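You operate a simulated robot arm through the tools that you are given. There is no shell and no other tool. Be economical: measure what you need, move in short steps, check, and stop when the job is done.

The job below is to be done with a simulated robot arm. You get a single attempt, and the scene is never put back.

JOB
Find the line that leaks steam at its knob and stop the leak.
Fine: shut its lever, open its tap till nothing comes, turn the knob to TIGHT, shut the tap and open the lever again.
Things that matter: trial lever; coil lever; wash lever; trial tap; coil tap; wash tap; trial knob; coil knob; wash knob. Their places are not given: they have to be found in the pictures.

The check looks at the end state, three seconds after you hand in, the way a careful person would. Anything else that was tipped, shoved, dropped, spilled or broken makes it a failure.

ROBOT AND FRAMES
A 7-joint arm with a two-finger parallel gripper, fixed in place. Base frame: the origin is at the foot of the arm, x ahead of it, y to its left, z up. Units: mm, degrees, N and s.
With the tool pointing down near the work surface it reaches from about 100 to 600 mm from the base axis. Its first joint turns from -115.0 to 115.0 degrees. Payload 3.91 kg.
The TCP is the grasp point between the finger pads, 30 mm short of the fingertips. In the tool frame z runs along the fingers and y along their closing line. The gripper opens to 110 mm. The fingers are 20 mm wide and 10 mm thick; the gripper's body (48 by 112 mm) begins 55 mm behind the TCP.
Orientation is that of the tool frame in the base frame, as [roll, pitch, yaw] about the fixed x, y, z axes, in that order (R = Rz(yaw) Ry(pitch) Rx(roll)). With the fingers straight down and closing along the base's y, the tool's x points along the base's -x, its y along +y and its z along -z.

CONTROLS
- The arm moves only by the tool servo_tool. Its argument "deltas" is a list of rows, each an object (a shift or turn left out is 0, a gripper value left out holds the last) with "rot": the turn, a rotation vector about the tool's x, y, z in units of 4 degrees (1.0 is 4 degrees), a list of three; "xyz": the shift along the tool's x, y, z in units of 25 mm (1.0 is 25 mm), a list of three; "claw": the finger opening in mm, from 0 to 110. In form: [{"rot": [wx, wy, wz], "xyz": [x, y, z], "claw": claw}, ...]. A call has 1 to 12 rows; each row shifts and turns the commanded pose from where the row before left it, along the tool's axes as they then stand. A call with a number of a shift or a turn outside -1 to 1 is refused whole. Each row takes 0.2 s and may step no farther than 50 mm and 8.6 degrees from the row before; otherwise, or with a gripper value out of range, the whole call is refused. A pose out of reach is approached as far as the arm can. The call stops where the force on the tool passes 40 N (or 10 N more than at its start, if that is more) or the arm is blocked; 0.2 s more then pass. The fingers move at their own pace (about 108 mm/s each) and stop on an object; they squeeze with about 21 N. The grip force told is the motor's: it shows also when the fingers shut on nothing. Time passes only in rows, and 0.2 s behind the last, so rows that do not move let the fingers close. It gives the time, the measured TCP pose, the force on the tool (base axes), the opening and the grip force at its end, in the units of the frame above (readings bear some noise).
- Cameras (640 x 400 px; columns grow to the right, rows downward): "scene" is fixed at [414.6, 664.2, 1680.5]; the picture's right is [-1.00, -0.10, 0.00], its down [-0.05, 0.51, -0.86] and it looks along [0.08, -0.85, -0.51] (base axes); focal length 324 px, centre (320, 200). "wrist" rides on the gripper at [72, 17, -103] in the tool frame; the picture's right is [-0.23, 0.97, 0.00], its down [-0.76, -0.18, -0.62] and it looks along [-0.61, -0.14, 0.78] (tool axes); focal length 222 px, centre (320, 200).
- get_image(camera): a new picture of that camera. The clock stands still meanwhile.
- move_column(by): slides the trunk up (or, below 0, down) by that many mm; the arm rides with it, the base frame stays. It gives what a move gives, with no picture.
- probe_pixels(camera, pixels): for up to 12 pixels [column, row] of the newest picture of that camera ("zoom" is the newest enlarged one), the place [x, y, z] in the base frame of the surface seen there, good to about 2 mm, but the place of the scene camera against the robot may be out by one fixed shift of up to 25 mm in any direction. The clock stands still meanwhile.
- inspect(camera, box): a new picture of the part [left, top, right, bottom] of that camera's present view, enlarged. The clock stands still meanwhile.
- sign_off(): hands the job in; it is judged then, once.

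Work in short steps. Measure before you move; look again where a grasp or a placing could have gone wrong, and mend it. You have 80 turns and 46 pictures in all, those below and enlarged ones among them. Open the gripper and draw the arm clear of the work before you hand the job in, unless the task says otherwise; then end with one line.

The tools are called by a JSON object that holds its "api" and its "payload". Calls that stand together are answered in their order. servo_tool: Moves the arm, as the interface text tells. Its arguments: {"type":"object","properties":{"deltas":{"type":"array","items":{"type":"object","properties":{"rot":{"type":"array","items":{"type":"number"}},"xyz":{"type":"array","items":{"type":"number"}},"claw":{"type":"number"}}}}},"required":["deltas"]} The other tools are called the same way: move_column (by) slides the trunk up or down; get_image (camera) takes a picture; probe_pixels (camera, pixels) gives the place of the surface under pixels of a picture; inspect (camera, box) takes an enlarged picture of a part of a camera's view; sign_off () hands the job in.

At the start:

```text
t: 0.0
position: [401.4, -365.6, 1456.0]
ee_rot: [-180.0, 0.0, 180.0]
wrist_force: [0.2, 0.1, -0.3]
opening: 110.2
grasp_force: 0.1
trunk travel left (down, up): [-900.0, 90.0]
```

scene: 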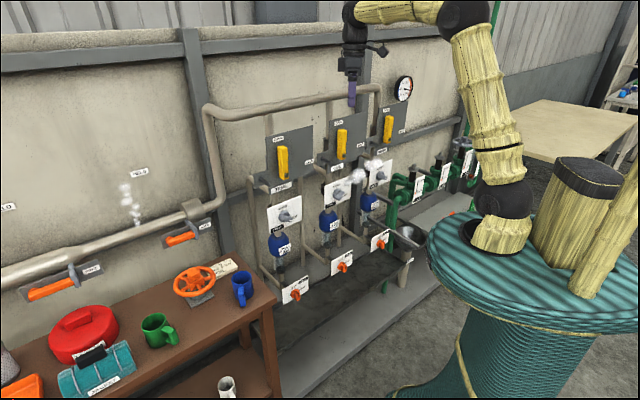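
wrist: 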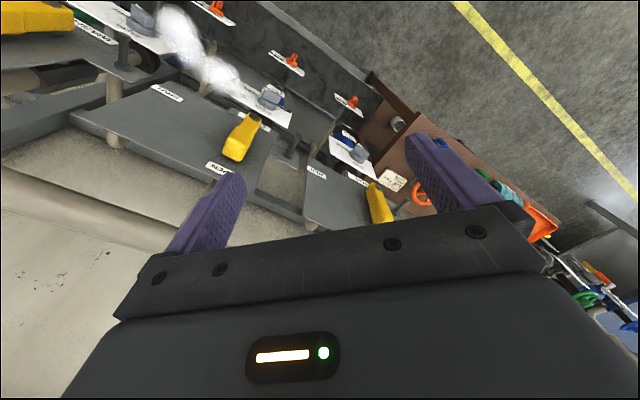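

The scene picture shows three lines with yellow levers (282,160), (342,142), (388,127), and steam near (365,172). I enlarge that region to read labels.

{"api": "inspect", "payload": {"camera": "scene", "box": [240, 90, 420, 202]}}

{"api": "inspect", "payload": {"camera": "scene", "box": [240, 195, 420, 307]}}

```text
3.56 times, centred on (330, 146) of scene
```

zoom: 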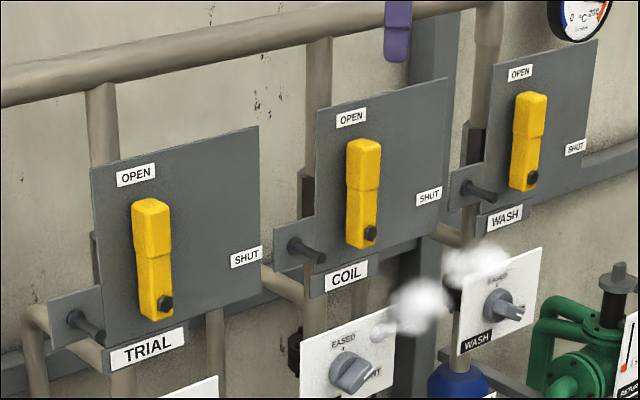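

```text
3.56 times, centred on (330, 251) of scene
```

zoom: 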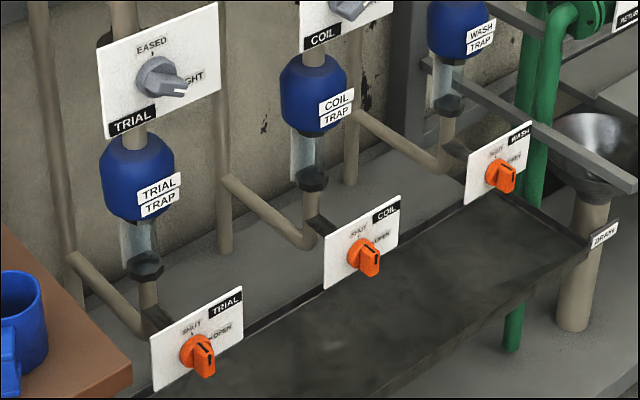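

The puff is smallest near the coil knob (zoom 378,330) and grows toward the wash. I enlarge the three knobs to confirm it and read the pointers.

{"api": "inspect", "payload": {"camera": "scene", "box": [316, 150, 396, 200]}}

{"api": "inspect", "payload": {"camera": "scene", "box": [310, 235, 374, 275]}}

```text
8.00 times, centred on (356, 175) of scene
```

zoom: 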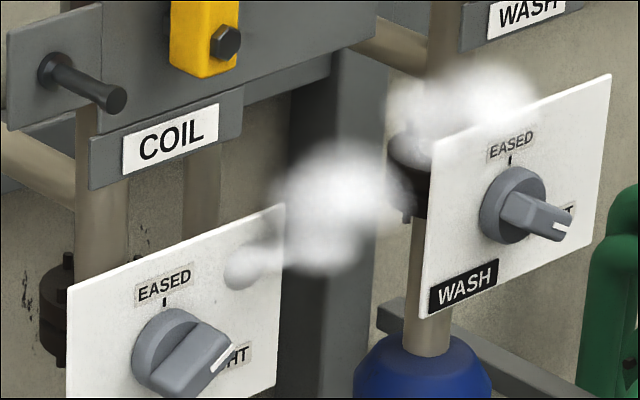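

```text
10.00 times, centred on (342, 255) of scene
```

zoom: 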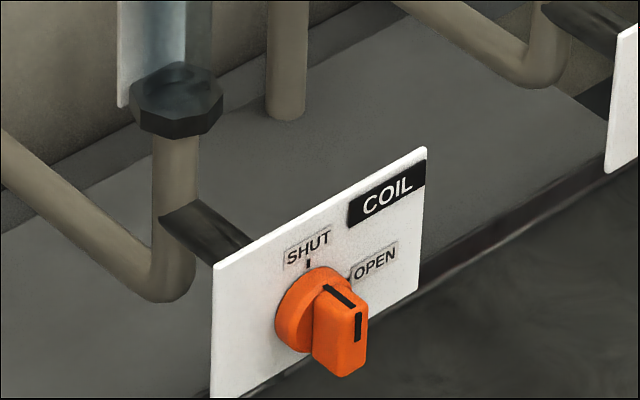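

I measure plates, knobs and levers from the scene picture (coordinates may be shifted by up to 25 mm).

{"api": "get_image", "payload": {"camera": "scene"}}

{"api": "probe_pixels", "payload": {"camera": "scene", "pixels": [[342, 133], [341, 155], [330, 123], [362, 140], [326, 205], [350, 178], [339, 194], [333, 270], [352, 253], [342, 267], [283, 160], [353, 96]]}}

{"api": "get_image", "payload": {"camera": "wrist"}}

```text
39 pictures are left
```

scene: 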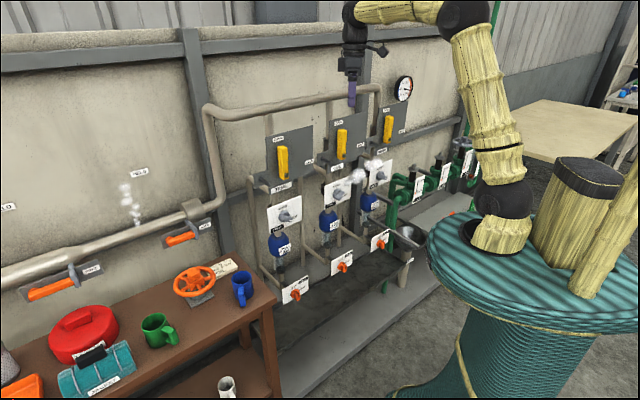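

```text
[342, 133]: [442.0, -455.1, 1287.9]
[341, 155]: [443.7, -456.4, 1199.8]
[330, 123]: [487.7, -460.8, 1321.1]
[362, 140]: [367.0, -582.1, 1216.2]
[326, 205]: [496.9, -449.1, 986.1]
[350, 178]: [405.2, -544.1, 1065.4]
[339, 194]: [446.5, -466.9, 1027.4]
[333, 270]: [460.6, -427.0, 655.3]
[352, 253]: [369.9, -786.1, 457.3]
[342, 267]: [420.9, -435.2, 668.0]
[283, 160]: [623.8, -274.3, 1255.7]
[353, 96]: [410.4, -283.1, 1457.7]
```

```text
38 pictures are left
```

wrist: 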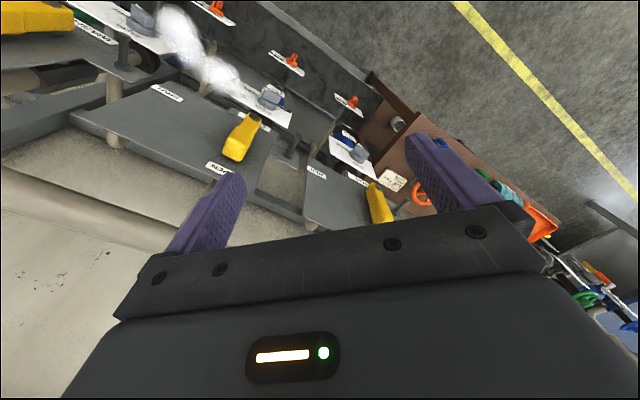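

Plates face the robot base (normal about (-0.7, 0.7, 0)), with coil lever near (442,-455). I back off about 100 mm and start yawing the tool toward the panel.

{"api": "servo_tool", "payload": {"deltas": [{"xyz": [0.95, 0.95, 0]}, {"xyz": [0.95, 0.95, 0]}, {"xyz": [0.95, 0.95, 0], "rot": [0, 0, 1]}, {"rot": [0, 0, 1]}, {"rot": [0, 0, 1]}, {"rot": [0, 0, 1]}, {"rot": [0, 0, 1]}, {"rot": [0, 0, 1]}, {"rot": [0, 0, 1]}, {"rot": [0, 0, 1]}, {"rot": [0, 0, 1]}, {"rot": [0, 0, 1]}]}}

```text
t: 2.6
position: [331.5, -294.6, 1455.3]
ee_rot: [-179.9, -0.1, 139.9]
wrist_force: [-0.4, 0.6, -0.1]
opening: 110.0
grasp_force: 0.0
trunk travel left (down, up): [-900.0, 90.0]
```

Yaw is now 140°; I finish it and pitch the tool up toward the panel.

{"api": "servo_tool", "payload": {"deltas": [{"rot": [0, 0, 1]}, {"rot": [0, 0, 0.23]}, {"rot": [0, -1, 0]}, {"rot": [0, -1, 0]}, {"rot": [0, -1, 0]}, {"rot": [0, -1, 0]}, {"rot": [0, -1, 0]}, {"rot": [0, -1, 0]}, {"rot": [0, -1, 0]}, {"rot": [0, -1, 0]}, {"rot": [0, -1, 0]}, {"rot": [0, -1, 0]}]}}

{"api": "servo_tool", "payload": {"deltas": [{"rot": [0, -1, 0]}, {"rot": [0, -1, 0]}, {"rot": [0, -1, 0]}, {"rot": [0, -1, 0]}, {"rot": [0, -1, 0]}, {"rot": [0, -1, 0]}, {"rot": [0, -1, 0]}, {"rot": [0, -1, 0]}, {"rot": [0, -1, 0]}, {"rot": [0, -1, 0]}, {"rot": [0, -1, 0]}, {"rot": [0, -1, 0]}]}}

```text
t: 5.2
position: [329.8, -293.1, 1454.9]
ee_rot: [180.0, 40.0, 135.0]
wrist_force: [0.1, 0.4, -0.1]
opening: 110.2
grasp_force: 0.1
trunk travel left (down, up): [-900.0, 90.0]
```

```text
t: 7.8
position: [349.1, -317.5, 1479.6]
ee_rot: [-179.9, 87.9, 135.1]
wrist_force: [0.1, -0.2, -0.3]
opening: 109.9
grasp_force: 0.0
out of reach, approached as far as the arm can: row 9, 10, 11, 12
trunk travel left (down, up): [-900.0, 90.0]
```

The arm is nearly level (88°) and near its inner reach limit. I lower the trunk to bring it to lever height and look.

{"api": "move_column", "payload": {"by": -330}}

{"api": "get_image", "payload": {"camera": "wrist"}}

```text
t: 11.1
position: [349.6, -315.9, 1150.0]
ee_rot: [179.9, 87.9, 135.0]
wrist_force: [0.0, -1.1, 0.6]
opening: 109.8
grasp_force: 0.1
trunk travel left (down, up): [-570.0, 420.0]
```

```text
37 pictures are left
```

wrist: 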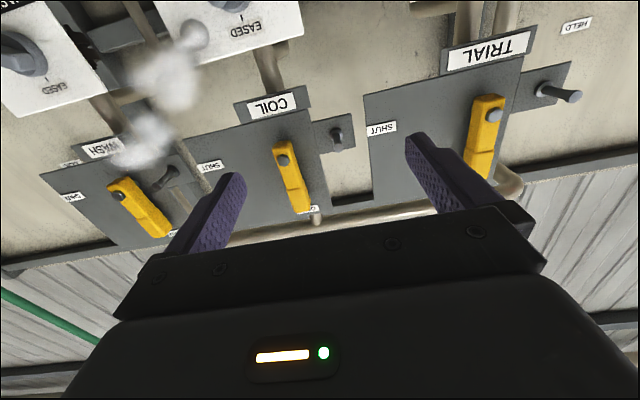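

The inverted wrist view shows the coil lever at (290,175) with the small puff starting by the coil knob plate at (190,35). I measure the lever and plate.

{"api": "probe_pixels", "payload": {"camera": "wrist", "pixels": [[283, 160], [287, 170], [293, 190], [299, 207], [276, 152], [293, 148], [289, 212], [308, 208], [255, 150], [262, 190], [336, 137], [230, 60]]}}

{"api": "inspect", "payload": {"camera": "wrist", "box": [180, 60, 380, 240]}}

```text
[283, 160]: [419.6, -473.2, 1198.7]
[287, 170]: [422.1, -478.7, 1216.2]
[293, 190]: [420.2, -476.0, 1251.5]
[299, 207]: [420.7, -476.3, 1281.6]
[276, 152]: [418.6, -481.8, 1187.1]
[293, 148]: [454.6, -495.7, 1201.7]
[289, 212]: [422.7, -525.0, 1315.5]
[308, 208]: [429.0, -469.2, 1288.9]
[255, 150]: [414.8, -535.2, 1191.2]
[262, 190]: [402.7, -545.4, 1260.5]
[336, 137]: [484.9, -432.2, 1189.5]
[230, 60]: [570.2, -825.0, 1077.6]
```

```text
2.22 times, centred on (280, 150) of wrist
```

zoom: 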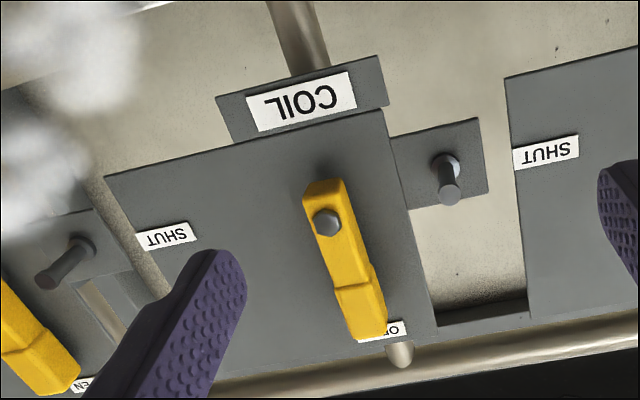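

Pivot is at about u=38, z=1199, depth 631 and the plate at depth 671 (d=(x−y)/√2). I move in front of the handle end with 60 mm opening, stopping about 90 mm short.

{"api": "servo_tool", "payload": {"deltas": [{"xyz": [0, 0, 0.6], "claw": 60}, {"xyz": [-0.95, -0.5, 0.5]}, {"xyz": [-0.95, -0.5, 0.5]}, {"xyz": [-0.95, -0.5, 0.5]}, {"xyz": [-0.95, -0.5, 0.5]}, {"xyz": [-0.95, -0.5, 0.0]}, {}]}}

```text
t: 12.7
position: [354.9, -409.0, 1267.8]
ee_rot: [180.0, 87.9, 135.0]
wrist_force: [-0.1, -0.1, -0.1]
opening: 59.9
grasp_force: 0.0
trunk travel left (down, up): [-570.0, 420.0]
```

Now d=540, u=38, z=1268. I fix the pitch and look.

{"api": "servo_tool", "payload": {"deltas": [{"rot": [0, -0.5, 0]}, {"xyz": [0, 0, 0.8]}, {}]}}

{"api": "get_image", "payload": {"camera": "wrist"}}

```text
t: 13.4
position: [368.2, -425.0, 1266.5]
ee_rot: [-14.2, 89.9, -59.1]
wrist_force: [-0.3, -0.1, 0.6]
opening: 60.1
grasp_force: 0.1
trunk travel left (down, up): [-570.0, 420.0]
```

```text
35 pictures are left
```

wrist: 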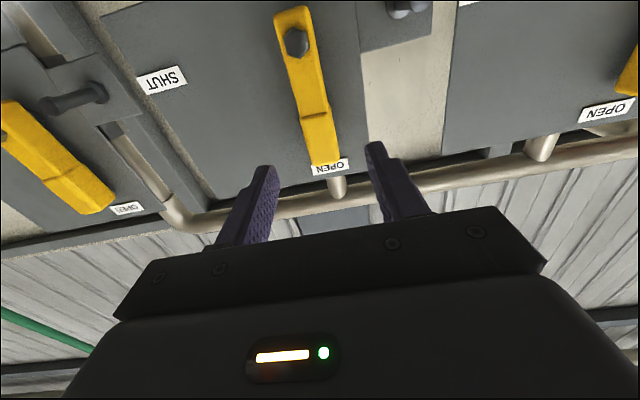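

The handle lies between the fingers. I probe its end, side and pivot to refine the depth.

{"api": "probe_pixels", "payload": {"camera": "wrist", "pixels": [[296, 40], [297, 60], [308, 90], [318, 120], [324, 150], [325, 163], [339, 158], [306, 140], [316, 60], [220, 100]]}}

```text
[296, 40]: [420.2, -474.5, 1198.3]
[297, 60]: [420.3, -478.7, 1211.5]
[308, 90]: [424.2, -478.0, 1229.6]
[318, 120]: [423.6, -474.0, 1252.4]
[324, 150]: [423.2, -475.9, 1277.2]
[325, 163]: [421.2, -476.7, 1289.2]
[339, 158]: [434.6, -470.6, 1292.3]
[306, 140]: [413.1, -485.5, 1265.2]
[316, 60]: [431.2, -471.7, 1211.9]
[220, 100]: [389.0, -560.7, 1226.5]
```

Handle centre u≈38, front d≈635, tip z≈1292. I advance 69 mm and close.

{"api": "servo_tool", "payload": {"deltas": [{"xyz": [0, 0.07, 0.7]}, {"xyz": [0, 0, 0.7]}, {"xyz": [0, 0, 0.7]}, {"xyz": [0, 0, 0.66]}, {}, {"claw": 15}, {}, {}]}}

```text
t: 15.2
position: [416.4, -472.9, 1266.5]
ee_rot: [154.6, 89.9, 109.5]
wrist_force: [-3.7, -5.0, 1.6]
opening: 26.8
grasp_force: 45.4
trunk travel left (down, up): [-570.0, 420.0]
```

Gripped (opening 26.8). I swing the lever clockwise about its pivot, 48° first.

{"api": "servo_tool", "payload": {"deltas": [{"xyz": [0, -0.19, 0], "rot": [0, 0, 1]}, {"xyz": [0, -0.19, 0], "rot": [0, 0, 1]}, {"xyz": [0, -0.19, 0], "rot": [0, 0, 1]}, {"xyz": [0, -0.19, 0], "rot": [0, 0, 1]}, {"xyz": [0, -0.19, 0], "rot": [0, 0, 1]}, {"xyz": [0, -0.19, 0], "rot": [0, 0, 1]}, {"xyz": [0, -0.19, 0], "rot": [0, 0, 1]}, {"xyz": [0, -0.19, 0], "rot": [0, 0, 1]}, {"xyz": [0, -0.19, 0], "rot": [0, 0, 1]}, {"xyz": [0, -0.19, 0], "rot": [0, 0, 1]}, {"xyz": [0, -0.19, 0], "rot": [0, 0, 1]}]}}

```text
t: 17.6
position: [383.6, -505.6, 1248.1]
ee_rot: [90.1, 45.9, 45.2]
wrist_force: [-0.8, -5.3, 1.2]
opening: 26.8
grasp_force: 44.7
trunk travel left (down, up): [-570.0, 420.0]
```

After 44°, TCP tracks the arc well (u=86, z=1248). I continue to 90°.

{"api": "servo_tool", "payload": {"deltas": [{"xyz": [0, -0.19, 0], "rot": [0, 0, 1]}, {"xyz": [0, -0.19, 0], "rot": [0, 0, 1]}, {"xyz": [0, -0.19, 0], "rot": [0, 0, 1]}, {"xyz": [0, -0.19, 0], "rot": [0, 0, 1]}, {"xyz": [0, -0.19, 0], "rot": [0, 0, 1]}, {"xyz": [0, -0.19, 0], "rot": [0, 0, 1]}, {"xyz": [0, -0.19, 0], "rot": [0, 0, 1]}, {"xyz": [0, -0.19, 0], "rot": [0, 0, 1]}, {"xyz": [0, -0.19, 0], "rot": [0, 0, 1]}, {"xyz": [0, -0.19, 0], "rot": [0, 0, 1]}, {"xyz": [0, -0.19, 0], "rot": [0, 0, 1]}, {"xyz": [0, -0.1, 0], "rot": [0, 0, 0.5]}]}}

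```text
t: 20.2
position: [369.8, -518.6, 1199.2]
ee_rot: [90.1, 0.0, 45.1]
wrist_force: [7.1, 1.2, 5.6]
opening: 26.6
grasp_force: 45.4
trunk travel left (down, up): [-570.0, 420.0]
```

Lever at 90° with light stop force. I release, back off and check the scene.

{"api": "servo_tool", "payload": {"deltas": [{"claw": 60}, {}, {}, {"xyz": [0, 0, -1]}, {"xyz": [0, 0, -1]}, {"xyz": [0, 0, -1]}, {"xyz": [0, 0, -1]}, {}]}}

{"api": "inspect", "payload": {"camera": "scene", "box": [270, 100, 430, 200]}}

{"api": "get_image", "payload": {"camera": "wrist"}}

```text
t: 22.1
position: [297.4, -450.0, 1200.0]
ee_rot: [90.0, 0.0, 45.1]
wrist_force: [0.4, -0.7, 0.7]
opening: 59.9
grasp_force: 0.2
trunk travel left (down, up): [-570.0, 420.0]
```

```text
4.00 times, centred on (350, 150) of scene
```

zoom: 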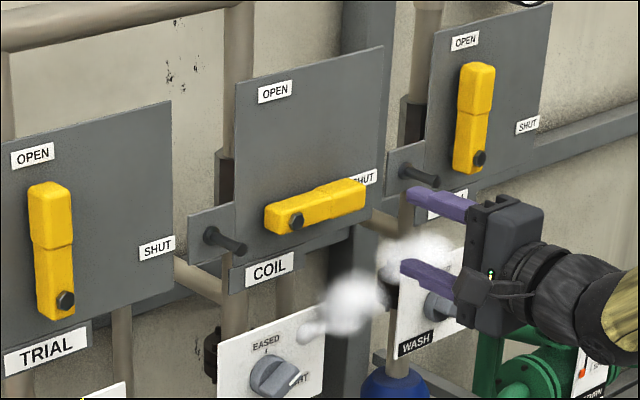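

```text
33 pictures are left
```

wrist: 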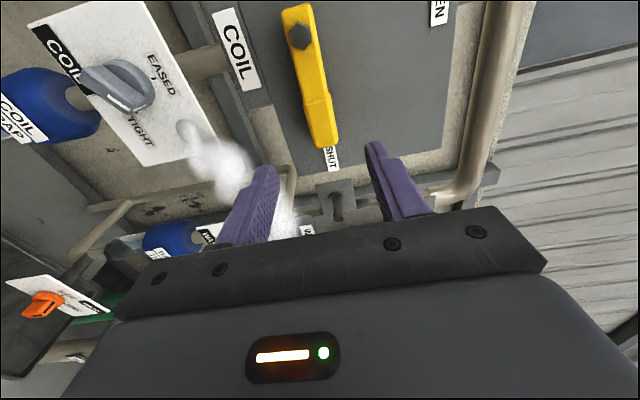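

The coil lever is at SHUT; the puff still starts at the coil knob. I move back to u≈38 and rotate the wrist back so that the fingers close horizontally.

{"api": "servo_tool", "payload": {"deltas": [{"xyz": [0.95, 0, 0]}, {"xyz": [0.95, 0, 0]}, {"xyz": [0.9, 0, 0]}, {"rot": [0, 0, -1]}, {"rot": [0, 0, -1]}, {"rot": [0, 0, -1]}, {"rot": [0, 0, -1]}, {"rot": [0, 0, -1]}, {"rot": [0, 0, -1]}, {"rot": [0, 0, -1]}, {"rot": [0, 0, -1]}, {"rot": [0, 0, -1]}]}}

{"api": "servo_tool", "payload": {"deltas": [{"rot": [0, 0, -1]}, {"rot": [0, 0, -1]}, {"rot": [0, 0, -1]}, {"rot": [0, 0, -1]}, {"rot": [0, 0, -1]}, {"rot": [0, 0, -1]}, {"rot": [0, 0, -1]}, {"rot": [0, 0, -1]}, {"rot": [0, 0, -1]}, {"rot": [0, 0, -1]}, {"rot": [0, 0, -1]}, {"rot": [0, 0, -1]}]}}

{"api": "move_column", "payload": {"by": -300}}

{"api": "get_image", "payload": {"camera": "wrist"}}

```text
t: 24.6
position: [347.0, -401.1, 1199.6]
ee_rot: [90.1, 36.1, 45.2]
wrist_force: [0.1, 0.2, -0.4]
opening: 60.1
grasp_force: 0.1
trunk travel left (down, up): [-570.0, 420.0]
```

```text
t: 27.2
position: [346.6, -401.1, 1200.2]
ee_rot: [91.0, 84.0, 46.1]
wrist_force: [0.6, 0.1, 1.0]
opening: 59.9
grasp_force: 0.0
trunk travel left (down, up): [-570.0, 420.0]
```

```text
t: 30.2
position: [346.5, -401.3, 899.6]
ee_rot: [91.1, 84.0, 46.1]
wrist_force: [-0.4, 0.3, 0.3]
opening: 60.1
grasp_force: 0.1
trunk travel left (down, up): [-270.0, 720.0]
```

```text
32 pictures are left
```

wrist: 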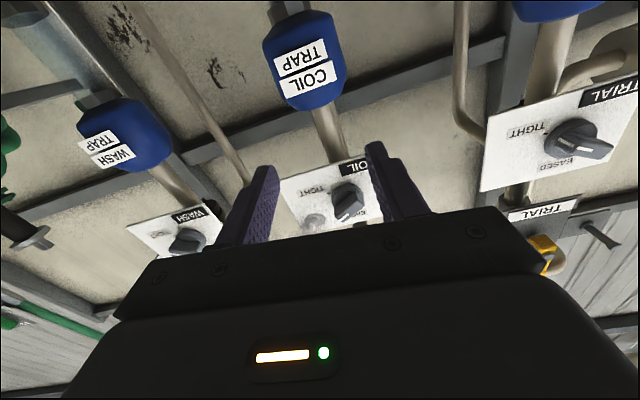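

I zoom in on the coil knob seen at (347,200) and the trial knob at (580,140) for comparison.

{"api": "inspect", "payload": {"camera": "wrist", "box": [270, 140, 398, 220]}}

{"api": "probe_pixels", "payload": {"camera": "wrist", "pixels": [[347, 200], [348, 187], [340, 212], [300, 195], [320, 172]]}}

```text
5.00 times, centred on (334, 180) of wrist
```

zoom: 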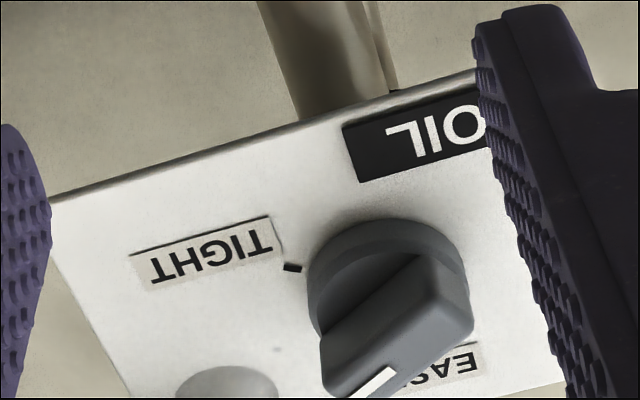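

```text
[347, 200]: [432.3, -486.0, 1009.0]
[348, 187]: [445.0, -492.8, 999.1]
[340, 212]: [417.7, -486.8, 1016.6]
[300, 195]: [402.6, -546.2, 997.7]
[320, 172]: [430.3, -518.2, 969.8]
```

The coil knob sits about midway between EASED and TIGHT, confirming it as the leaker. Now I go down to the tap.

{"api": "move_column", "payload": {"by": -200}}

{"api": "get_image", "payload": {"camera": "wrist"}}

```text
t: 32.4
position: [346.9, -401.2, 700.3]
ee_rot: [91.2, 84.1, 46.1]
wrist_force: [0.0, -0.6, 0.7]
opening: 60.2
grasp_force: 0.2
trunk travel left (down, up): [-70.0, 920.0]
```

```text
30 pictures are left
```

wrist: 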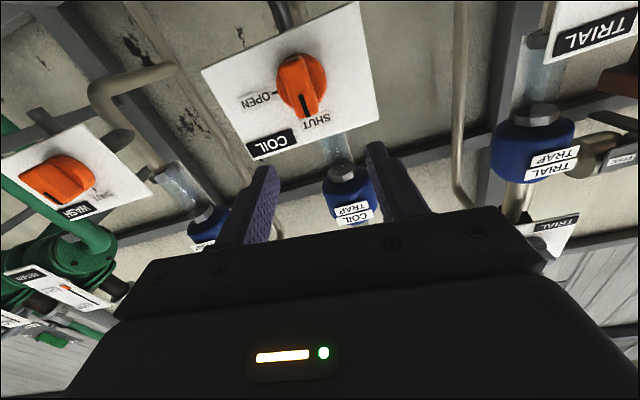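

Coil tap at (300,85), pointer at SHUT. I measure it.

{"api": "probe_pixels", "payload": {"camera": "wrist", "pixels": [[300, 85], [304, 105], [297, 65], [292, 90], [314, 90], [305, 117], [240, 80], [350, 110], [290, 120], [302, 95]]}}

{"api": "inspect", "payload": {"camera": "wrist", "box": [220, 20, 380, 120]}}

```text
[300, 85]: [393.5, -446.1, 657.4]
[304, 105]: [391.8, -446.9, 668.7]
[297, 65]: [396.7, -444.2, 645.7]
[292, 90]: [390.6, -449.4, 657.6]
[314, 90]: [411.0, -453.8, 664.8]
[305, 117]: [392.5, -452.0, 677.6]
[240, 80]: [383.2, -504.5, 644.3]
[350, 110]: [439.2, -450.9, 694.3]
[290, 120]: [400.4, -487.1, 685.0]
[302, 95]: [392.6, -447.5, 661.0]
```

```text
4.00 times, centred on (300, 70) of wrist
```

zoom: 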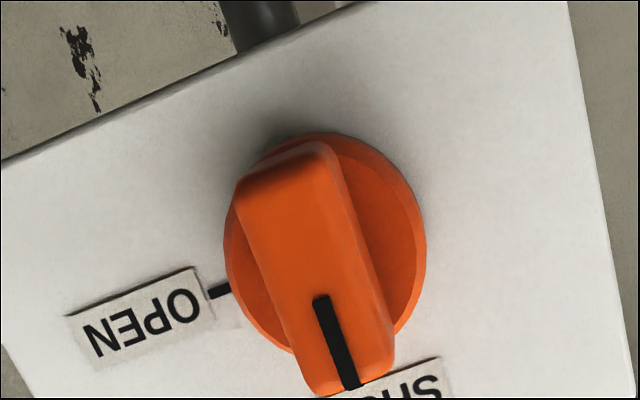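

I probe the disc face and bar edges in the zoomed picture to get depths.

{"api": "probe_pixels", "payload": {"camera": "zoom", "pixels": [[395, 220], [405, 260], [250, 290], [262, 320], [250, 210], [330, 170], [265, 250], [365, 270], [310, 340], [375, 340], [350, 375], [290, 165]]}}

```text
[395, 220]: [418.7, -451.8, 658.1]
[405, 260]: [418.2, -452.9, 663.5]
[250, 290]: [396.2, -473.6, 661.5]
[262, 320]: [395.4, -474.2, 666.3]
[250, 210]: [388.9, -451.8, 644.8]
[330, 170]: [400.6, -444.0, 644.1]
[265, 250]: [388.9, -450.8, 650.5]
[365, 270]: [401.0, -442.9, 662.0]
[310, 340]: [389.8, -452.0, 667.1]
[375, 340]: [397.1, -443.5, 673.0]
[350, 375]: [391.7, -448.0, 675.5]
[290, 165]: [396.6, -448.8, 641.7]
```

Tap bar centred at u=37, z=660, front d=595, disc face d=615. I straighten the wrist 6°, drop 40 mm, and advance to d≈582 with the fingers 50 mm open, then close.

{"api": "servo_tool", "payload": {"deltas": [{"rot": [0, 0, -1], "claw": 50}, {"rot": [0, 0, -0.5]}, {"xyz": [0.8, 0.04, 0]}, {"xyz": [0.8, 0, 0]}, {}, {"xyz": [0, 0, 0.7]}, {"xyz": [0, 0, 0.7]}, {}]}}

{"api": "get_image", "payload": {"camera": "wrist"}}

```text
t: 34.2
position: [371.7, -425.1, 659.8]
ee_rot: [178.2, 89.8, 133.4]
wrist_force: [0.1, -0.3, 0.1]
opening: 50.3
grasp_force: 0.2
trunk travel left (down, up): [-70.0, 920.0]
```

```text
28 pictures are left
```

wrist: 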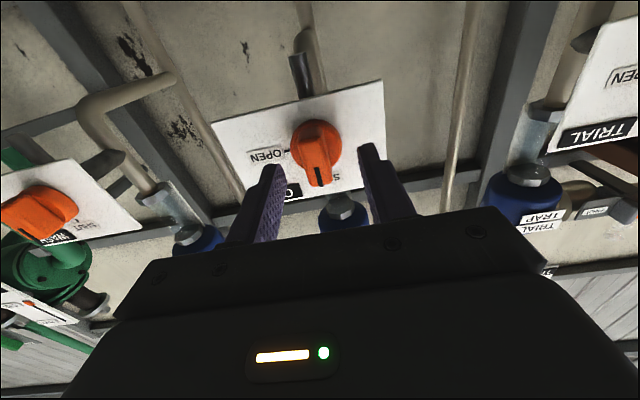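

d=563, u=37.8, z=660. I advance 18 mm and close.

{"api": "servo_tool", "payload": {"deltas": [{"xyz": [0, 0, 0.4]}, {"xyz": [0, 0, 0.33]}, {}, {"claw": 5}, {}, {}, {}]}}

```text
t: 35.8
position: [383.7, -440.1, 659.5]
ee_rot: [141.8, 89.9, 96.7]
wrist_force: [-10.2, -19.9, 1.2]
opening: 17.8
grasp_force: 45.3
trunk travel left (down, up): [-70.0, 920.0]
```

Gripped at 17.8 mm, with ~20 N sideways; I shift 2 mm right to relax and check.

{"api": "servo_tool", "payload": {"deltas": [{"xyz": [0, -0.08, 0]}, {}]}}

```text
t: 36.4
position: [383.2, -439.7, 658.6]
ee_rot: [159.0, 89.8, 114.1]
wrist_force: [-10.5, -13.6, -0.9]
opening: 17.8
grasp_force: 45.1
trunk travel left (down, up): [-70.0, 920.0]
```

The force fell; I ease once more and begin the clockwise turn in small steps.

{"api": "servo_tool", "payload": {"deltas": [{"xyz": [0, -0.08, 0]}, {}, {"rot": [0, 0, 1]}, {"rot": [0, 0, 1]}, {"rot": [0, 0, 1]}, {"rot": [0, 0, 1]}, {"rot": [0, 0, 1]}]}}

```text
t: 38.0
position: [383.2, -439.7, 658.4]
ee_rot: [90.2, 70.0, 45.5]
wrist_force: [-0.8, 8.6, 1.4]
opening: 18.0
grasp_force: 45.3
trunk travel left (down, up): [-70.0, 920.0]
```

Turning well (20°, low force). I continue.

{"api": "servo_tool", "payload": {"deltas": [{"rot": [0, 0, 1]}, {"rot": [0, 0, 1]}, {"rot": [0, 0, 1]}, {"rot": [0, 0, 1]}, {"rot": [0, 0, 1]}, {"rot": [0, 0, 1]}, {"rot": [0, 0, 1]}, {"rot": [0, 0, 1]}, {"rot": [0, 0, 1]}]}}

{"api": "servo_tool", "payload": {"deltas": [{"rot": [0, 0, 1]}, {"rot": [0, 0, 1]}, {"rot": [0, 0, 1]}, {"rot": [0, 0, 1]}, {"rot": [0, 0, 1]}, {"rot": [0, 0, 1]}, {"rot": [0, 0, 1]}, {"rot": [0, 0, 1]}, {"rot": [0, 0, 0.5]}]}}

{"api": "inspect", "payload": {"camera": "scene", "box": [270, 150, 430, 290]}}

```text
t: 40.0
position: [383.4, -440.5, 659.5]
ee_rot: [90.1, 34.0, 45.2]
wrist_force: [8.5, 12.9, -1.4]
opening: 18.1
grasp_force: 44.3
trunk travel left (down, up): [-70.0, 920.0]
```

```text
t: 42.0
position: [383.7, -439.6, 660.3]
ee_rot: [90.1, 0.0, 45.2]
wrist_force: [8.9, 11.6, 0.0]
opening: 17.6
grasp_force: 44.8
trunk travel left (down, up): [-70.0, 920.0]
```

```text
2.86 times, centred on (350, 220) of scene
```

zoom: 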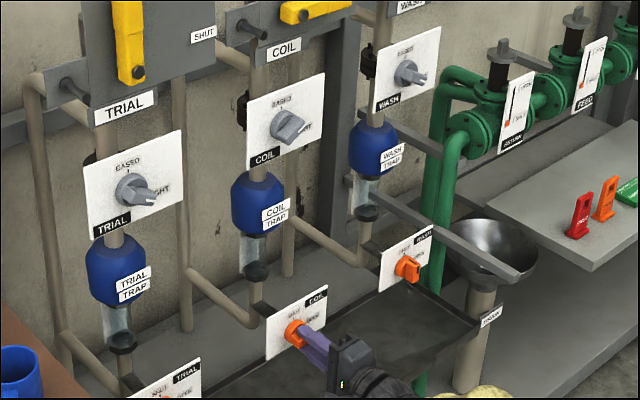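

Tap turned 90°, and the steam has gone from the knob already. I release, back off, and look at the tap and its outlet.

{"api": "servo_tool", "payload": {"deltas": [{"claw": 50}, {}, {}, {"xyz": [0, 0, -1]}, {"xyz": [0, 0, -1]}, {}]}}

{"api": "inspect", "payload": {"camera": "scene", "box": [270, 200, 430, 300]}}

{"api": "get_image", "payload": {"camera": "wrist"}}

```text
t: 43.4
position: [346.0, -406.2, 659.7]
ee_rot: [90.1, -0.1, 45.1]
wrist_force: [0.5, -0.5, 0.2]
opening: 50.2
grasp_force: 0.1
trunk travel left (down, up): [-70.0, 920.0]
```

```text
4.00 times, centred on (350, 250) of scene
```

zoom: 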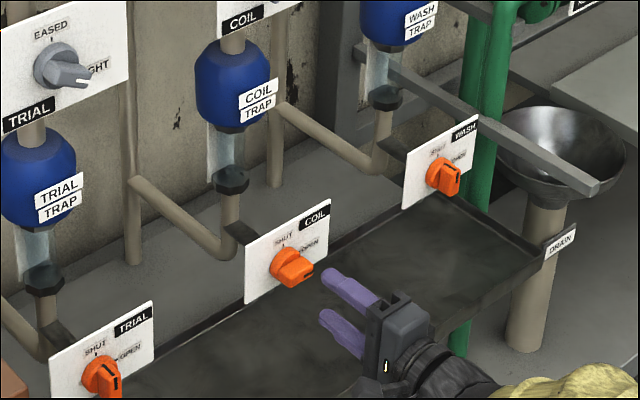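

```text
25 pictures are left
```

wrist: 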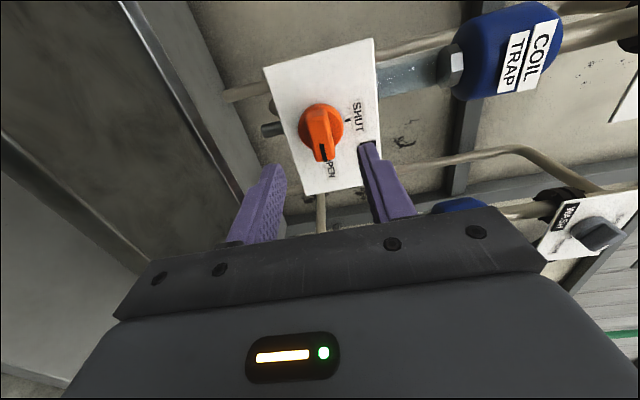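

Tap reads OPEN. I wait ~2.4 s and look at the nozzle near (270,130) and at the line again for flow.

{"api": "servo_tool", "payload": {"deltas": [{}, {}, {}, {}, {}, {}, {}, {}, {}, {}, {}, {}]}}

{"api": "inspect", "payload": {"camera": "wrist", "box": [200, 40, 440, 190]}}

{"api": "inspect", "payload": {"camera": "scene", "box": [300, 150, 400, 290]}}

```text
t: 46.0
position: [347.1, -405.0, 658.5]
ee_rot: [90.2, 0.1, 45.1]
wrist_force: [0.8, 0.1, -0.6]
opening: 50.1
grasp_force: 0.1
trunk travel left (down, up): [-70.0, 920.0]
```

```text
2.67 times, centred on (320, 115) of wrist
```

zoom: 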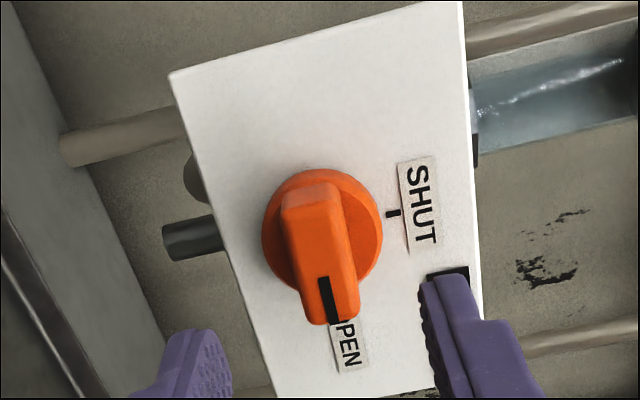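

```text
2.86 times, centred on (350, 220) of scene
```

zoom: 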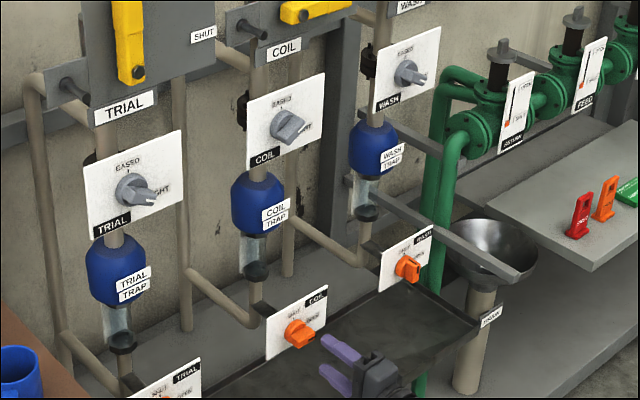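

Nothing issues from the nozzle at zoom (190,238) and no steam at the knob; the sight glass still shows a streak, so I'll keep watching it. I go up to the knob meanwhile.

{"api": "move_column", "payload": {"by": 300}}

{"api": "get_image", "payload": {"camera": "wrist"}}

{"api": "inspect", "payload": {"camera": "scene", "box": [305, 200, 385, 260]}}

```text
t: 49.0
position: [347.4, -403.7, 958.9]
ee_rot: [90.1, 0.0, 45.1]
wrist_force: [0.2, 1.4, 0.7]
opening: 50.1
grasp_force: 0.1
trunk travel left (down, up): [-370.0, 620.0]
```

```text
22 pictures are left
```

wrist: 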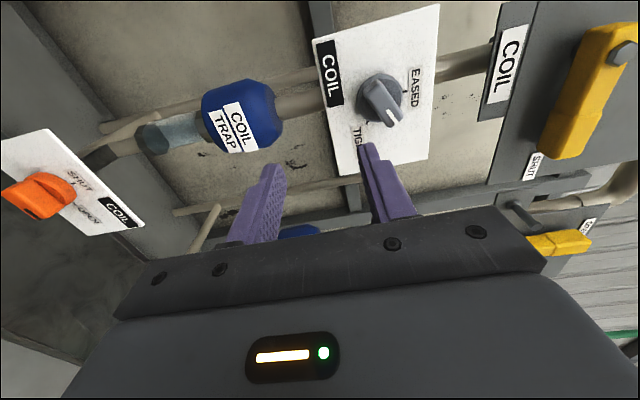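

```text
6.67 times, centred on (345, 230) of scene
```

zoom: 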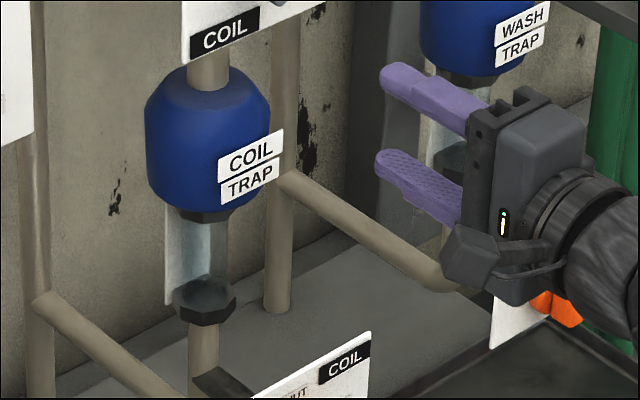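

I enlarge the sight glass at wrist (170,133) to see whether anything flows, and the knob.

{"api": "inspect", "payload": {"camera": "wrist", "box": [110, 80, 290, 190]}}

{"api": "inspect", "payload": {"camera": "wrist", "box": [320, 40, 448, 140]}}

{"api": "probe_pixels", "payload": {"camera": "zoom", "pixels": [[240, 220], [280, 250], [320, 290], [350, 380], [250, 160], [270, 180], [330, 230], [380, 380], [290, 300], [400, 240], [380, 200], [100, 280]]}}

```text
3.56 times, centred on (200, 135) of wrist
```

zoom: 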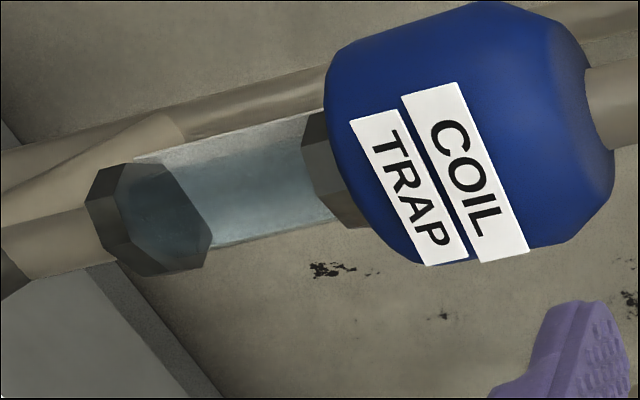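

```text
4.00 times, centred on (384, 90) of wrist
```

zoom: 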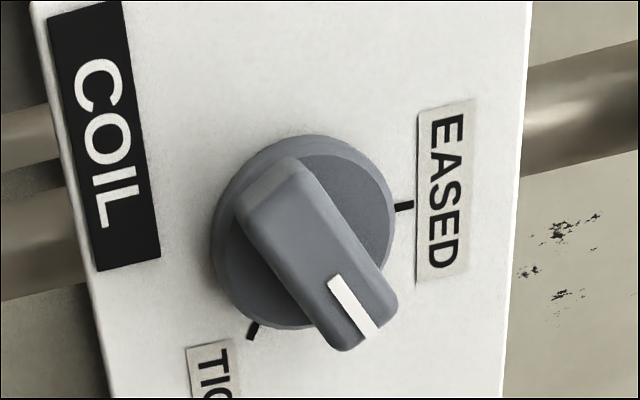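

```text
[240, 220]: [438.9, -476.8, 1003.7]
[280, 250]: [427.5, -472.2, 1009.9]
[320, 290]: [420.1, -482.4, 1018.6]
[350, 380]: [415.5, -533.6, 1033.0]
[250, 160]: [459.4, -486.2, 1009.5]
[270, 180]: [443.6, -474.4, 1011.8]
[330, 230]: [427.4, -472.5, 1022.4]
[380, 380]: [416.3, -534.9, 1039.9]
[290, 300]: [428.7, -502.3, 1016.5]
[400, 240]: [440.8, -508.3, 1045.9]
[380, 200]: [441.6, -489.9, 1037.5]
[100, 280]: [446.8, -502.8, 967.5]
```

Sight glass is now clear: nothing passes. I measure the knob tick marks (zoom (405,207) EASED, (253,332) TIGHT), bar ends and disc edges.

{"api": "probe_pixels", "payload": {"camera": "zoom", "pixels": [[405, 207], [251, 334], [252, 180], [285, 230], [345, 300], [365, 310], [300, 210], [310, 270], [440, 140], [437, 260], [205, 370], [340, 335]]}}

```text
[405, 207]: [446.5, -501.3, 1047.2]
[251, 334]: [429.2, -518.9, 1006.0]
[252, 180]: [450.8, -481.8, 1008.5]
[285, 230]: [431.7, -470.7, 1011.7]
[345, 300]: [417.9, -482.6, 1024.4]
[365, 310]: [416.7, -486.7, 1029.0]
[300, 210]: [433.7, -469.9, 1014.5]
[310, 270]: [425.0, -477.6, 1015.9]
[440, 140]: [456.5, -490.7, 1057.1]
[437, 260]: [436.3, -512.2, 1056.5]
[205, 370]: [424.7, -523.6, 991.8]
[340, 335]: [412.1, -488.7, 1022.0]
```

Knob axis u≈38.4, z≈1019; pointer at ~60° and the TIGHT tick at ~118° clockwise of EASED. I raise the trunk 60 mm, roll the tool to 60° and approach to d≈600.

{"api": "move_column", "payload": {"by": 60}}

{"api": "servo_tool", "payload": {"deltas": [{"xyz": [0.056, 0, 0.7]}, {"xyz": [0, 0, 0.7]}, {"rot": [0, 0, -1]}, {"rot": [0, 0, -1]}, {"rot": [0, 0, -1]}, {"rot": [0, 0, -1]}, {"rot": [0, 0, -1]}, {"rot": [0, 0, -1]}, {"rot": [0, 0, -1]}, {"rot": [0, 0, -0.5]}, {"xyz": [0, 0, 0.9]}, {}]}}

{"api": "get_image", "payload": {"camera": "wrist"}}

```text
t: 50.0
position: [347.5, -404.1, 1019.0]
ee_rot: [90.1, 0.0, 45.1]
wrist_force: [1.1, 0.6, 0.2]
opening: 50.1
grasp_force: 0.1
trunk travel left (down, up): [-430.0, 560.0]
```

```text
t: 52.6
position: [388.8, -444.7, 1020.9]
ee_rot: [90.1, 30.1, 45.3]
wrist_force: [-0.6, 0.6, 0.2]
opening: 50.0
grasp_force: 0.1
trunk travel left (down, up): [-430.0, 560.0]
```

```text
18 pictures are left
```

wrist: 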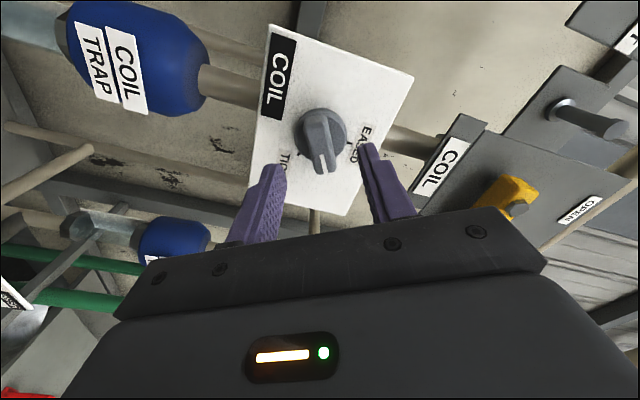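

Bar aligns with the fingers. I fine-shift, advance 35 mm and close.

{"api": "servo_tool", "payload": {"deltas": [{"xyz": [0.075, -0.05, 0.5]}, {"xyz": [0, 0, 0.5]}, {"xyz": [0, 0, 0.4]}, {}, {"claw": 5}, {}, {}, {}]}}

```text
t: 54.4
position: [414.3, -467.7, 1018.7]
ee_rot: [90.0, 30.1, 45.1]
wrist_force: [5.0, -4.1, 9.8]
opening: 17.5
grasp_force: 44.7
trunk travel left (down, up): [-430.0, 560.0]
```

Gripped at 17.5 mm, small forces. I turn clockwise 48°.

{"api": "servo_tool", "payload": {"deltas": [{"rot": [0, 0, 1]}, {"rot": [0, 0, 1]}, {"rot": [0, 0, 1]}, {"rot": [0, 0, 1]}, {"rot": [0, 0, 1]}, {"rot": [0, 0, 1]}, {"rot": [0, 0, 1]}, {"rot": [0, 0, 1]}, {"rot": [0, 0, 1]}, {"rot": [0, 0, 1]}, {"rot": [0, 0, 1]}, {"rot": [0, 0, 1]}]}}

{"api": "servo_tool", "payload": {"deltas": [{"rot": [0, 0, 1]}, {"rot": [0, 0, 1]}, {"rot": [0, 0, 0.5]}, {}]}}

```text
t: 57.0
position: [414.8, -467.2, 1020.6]
ee_rot: [89.7, -17.9, 45.3]
wrist_force: [10.6, 0.1, 27.5]
opening: 17.6
grasp_force: 45.4
trunk travel left (down, up): [-430.0, 560.0]
```

```text
t: 58.0
position: [414.3, -467.6, 1021.8]
ee_rot: [89.5, -27.9, 45.4]
wrist_force: [9.9, -1.7, 30.3]
opening: 17.9
grasp_force: 44.9
trunk travel left (down, up): [-430.0, 560.0]
```

θ is now 118°. I release, back off and inspect the pointer against the tick.

{"api": "servo_tool", "payload": {"deltas": [{"claw": 50}, {}, {}, {"xyz": [0, 0, -1]}, {"xyz": [0, 0, -1]}, {"xyz": [0, 0, -1]}, {}]}}

{"api": "inspect", "payload": {"camera": "wrist", "box": [240, 20, 432, 170]}}

{"api": "inspect", "payload": {"camera": "scene", "box": [260, 150, 400, 230]}}

```text
t: 59.6
position: [361.5, -415.7, 1017.7]
ee_rot: [90.1, -28.0, 45.1]
wrist_force: [0.1, 0.0, -0.1]
opening: 50.1
grasp_force: 0.1
trunk travel left (down, up): [-430.0, 560.0]
```

```text
2.67 times, centred on (336, 95) of wrist
```

zoom: 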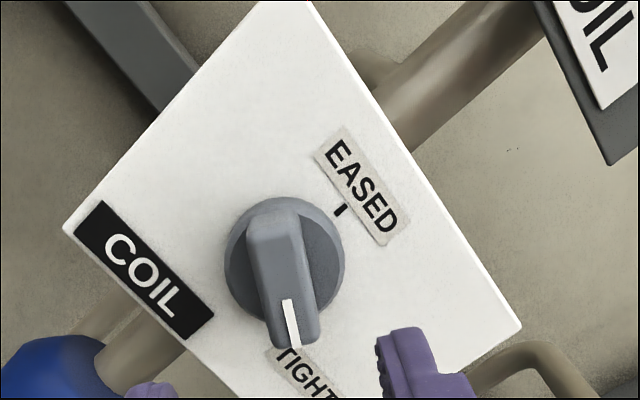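

```text
4.57 times, centred on (330, 190) of scene
```

zoom: 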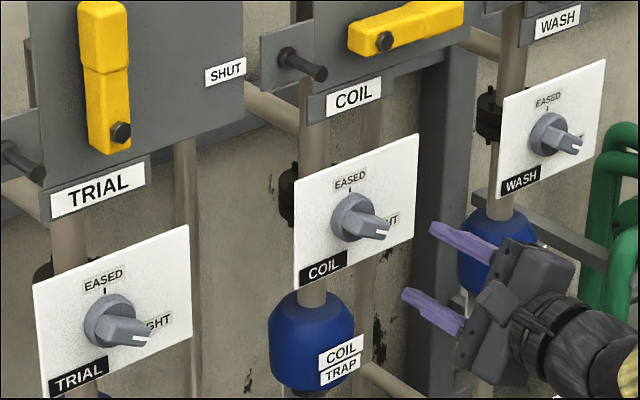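

Coil knob now matches the trial knob. I probe the pointer to verify the angle.

{"api": "inspect", "payload": {"camera": "wrist", "box": [300, 80, 396, 160]}}

{"api": "probe_pixels", "payload": {"camera": "wrist", "pixels": [[348, 134], [350, 142], [346, 120], [342, 105], [336, 110], [353, 110], [341, 135], [358, 135]]}}

```text
5.00 times, centred on (348, 120) of wrist
```

zoom: 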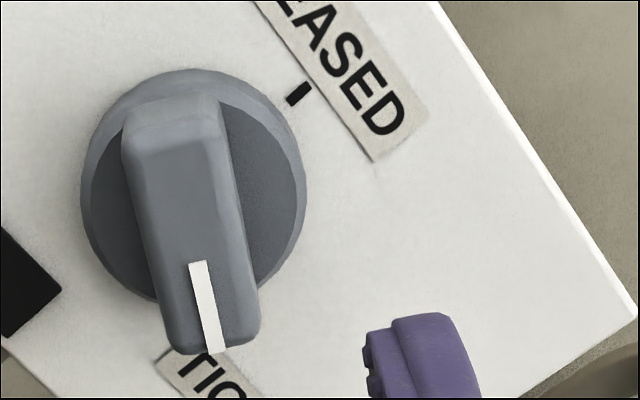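

```text
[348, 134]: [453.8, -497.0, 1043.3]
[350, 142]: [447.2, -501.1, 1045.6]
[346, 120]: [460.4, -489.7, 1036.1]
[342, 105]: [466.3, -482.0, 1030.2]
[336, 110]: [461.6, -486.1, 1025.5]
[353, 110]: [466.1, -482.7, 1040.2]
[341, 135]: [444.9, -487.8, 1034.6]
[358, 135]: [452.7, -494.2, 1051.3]
```

I probe using the zoom coordinates directly.

{"api": "probe_pixels", "payload": {"camera": "zoom", "pixels": [[200, 270], [208, 305], [215, 345], [175, 150], [180, 200], [190, 240], [140, 200], [230, 220], [298, 94], [165, 310], [250, 300], [270, 150]]}}

```text
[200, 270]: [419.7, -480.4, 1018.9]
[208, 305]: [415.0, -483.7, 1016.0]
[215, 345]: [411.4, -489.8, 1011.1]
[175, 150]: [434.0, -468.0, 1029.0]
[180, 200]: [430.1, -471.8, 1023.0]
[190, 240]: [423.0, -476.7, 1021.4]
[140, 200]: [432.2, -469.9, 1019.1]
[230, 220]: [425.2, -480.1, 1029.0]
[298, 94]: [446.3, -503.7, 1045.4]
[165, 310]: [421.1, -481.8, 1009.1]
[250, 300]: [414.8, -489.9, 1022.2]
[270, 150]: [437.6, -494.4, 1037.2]
```

Pointer at ~120°, on the TIGHT tick. Now back to the tap: roll to 90°, retreat slightly and lower the trunk to z≈660.

{"api": "servo_tool", "payload": {"deltas": [{"xyz": [0, 0, -0.7]}, {"rot": [0, 0, -1]}, {"rot": [0, 0, -1]}, {"rot": [0, 0, -1]}, {"rot": [0, 0, -1]}, {"rot": [0, 0, -1]}, {"rot": [0, 0, -1]}, {"rot": [0, 0, -1]}, {}]}}

{"api": "move_column", "payload": {"by": -358}}

{"api": "get_image", "payload": {"camera": "wrist"}}

```text
t: 61.6
position: [349.1, -403.3, 1016.8]
ee_rot: [90.2, 0.1, 45.1]
wrist_force: [-0.3, 0.6, 0.5]
opening: 49.9
grasp_force: 0.0
trunk travel left (down, up): [-430.0, 560.0]
```

```text
t: 65.1
position: [348.4, -402.9, 659.6]
ee_rot: [90.1, 0.0, 45.1]
wrist_force: [-0.3, 0.6, -0.6]
opening: 50.0
grasp_force: 0.0
trunk travel left (down, up): [-72.0, 918.0]
```

```text
14 pictures are left
```

wrist: 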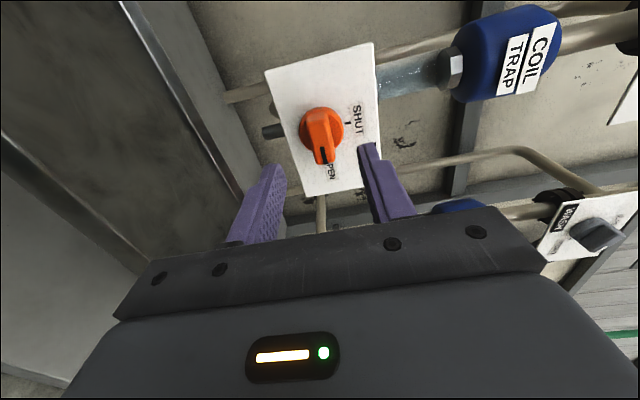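

Aligned with the tap bar again; I check the sight glass once more before shutting.

{"api": "inspect", "payload": {"camera": "wrist", "box": [240, 20, 480, 170]}}

{"api": "servo_tool", "payload": {"deltas": [{"xyz": [-0.03, 0, 0.7]}, {"xyz": [0, 0, 0.7]}, {"xyz": [0, 0, 0.65]}, {}, {"claw": 5}, {}, {}, {}]}}

```text
2.67 times, centred on (360, 95) of wrist
```

zoom: 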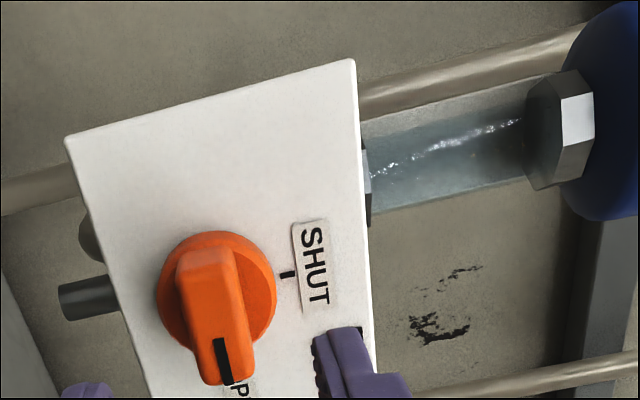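

```text
t: 66.9
position: [385.0, -440.0, 660.1]
ee_rot: [90.1, 0.0, 45.1]
wrist_force: [4.4, -5.1, 4.7]
opening: 17.7
grasp_force: 45.1
trunk travel left (down, up): [-72.0, 918.0]
```

The streak is identical to before — a reflection; the nozzle is dry. Gripped; I turn the tap back 90° counter-clockwise.

{"api": "servo_tool", "payload": {"deltas": [{"rot": [0, 0, -1]}, {"rot": [0, 0, -1]}, {"rot": [0, 0, -1]}, {"rot": [0, 0, -1]}, {"rot": [0, 0, -1]}, {"rot": [0, 0, -1]}, {"rot": [0, 0, -1]}, {"rot": [0, 0, -1]}, {"rot": [0, 0, -1]}, {"rot": [0, 0, -1]}, {"rot": [0, 0, -1]}]}}

{"api": "servo_tool", "payload": {"deltas": [{"rot": [0, 0, -1]}, {"rot": [0, 0, -1]}, {"rot": [0, 0, -1]}, {"rot": [0, 0, -1]}, {"rot": [0, 0, -1]}, {"rot": [0, 0, -1]}, {"rot": [0, 0, -1]}, {"rot": [0, 0, -1]}, {"rot": [0, 0, -1]}, {"rot": [0, 0, -1]}, {"rot": [0, 0, -1]}, {"rot": [0, 0, -0.5]}]}}

```text
t: 69.3
position: [385.0, -439.4, 658.6]
ee_rot: [90.4, 44.1, 45.3]
wrist_force: [-9.5, 19.1, -9.8]
opening: 17.6
grasp_force: 45.3
trunk travel left (down, up): [-72.0, 918.0]
```

```text
t: 71.9
position: [384.0, -440.1, 657.3]
ee_rot: [-169.3, 89.8, 145.7]
wrist_force: [-5.6, 3.4, -12.4]
opening: 17.8
grasp_force: 44.4
trunk travel left (down, up): [-72.0, 918.0]
```

Tap back to vertical. I release, back off, and check the pointer at SHUT.

{"api": "servo_tool", "payload": {"deltas": [{"claw": 50}, {}, {}, {"xyz": [0, 0, -1]}, {"xyz": [0, 0, -1]}, {}]}}

{"api": "get_image", "payload": {"camera": "wrist"}}

{"api": "inspect", "payload": {"camera": "wrist", "box": [240, 60, 400, 190]}}

```text
t: 73.3
position: [348.0, -405.1, 660.2]
ee_rot: [-179.6, 89.9, 135.6]
wrist_force: [0.3, 0.6, -0.5]
opening: 50.1
grasp_force: 0.0
trunk travel left (down, up): [-72.0, 918.0]
```

```text
12 pictures are left
```

wrist: 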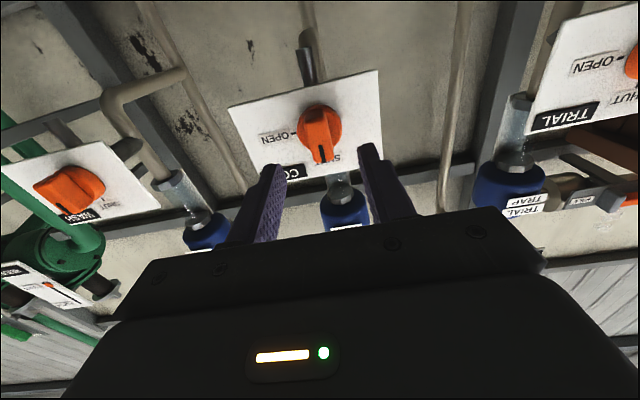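

```text
3.08 times, centred on (320, 125) of wrist
```

zoom: 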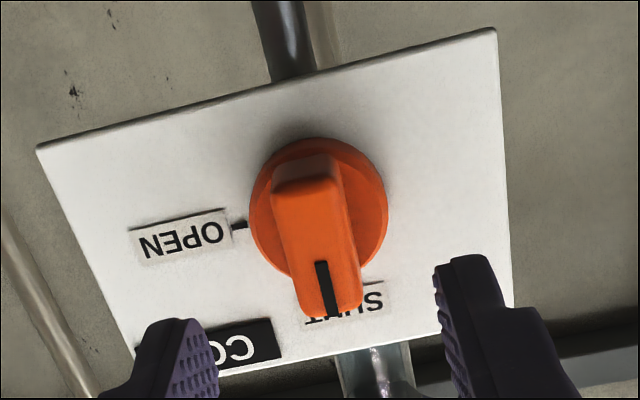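

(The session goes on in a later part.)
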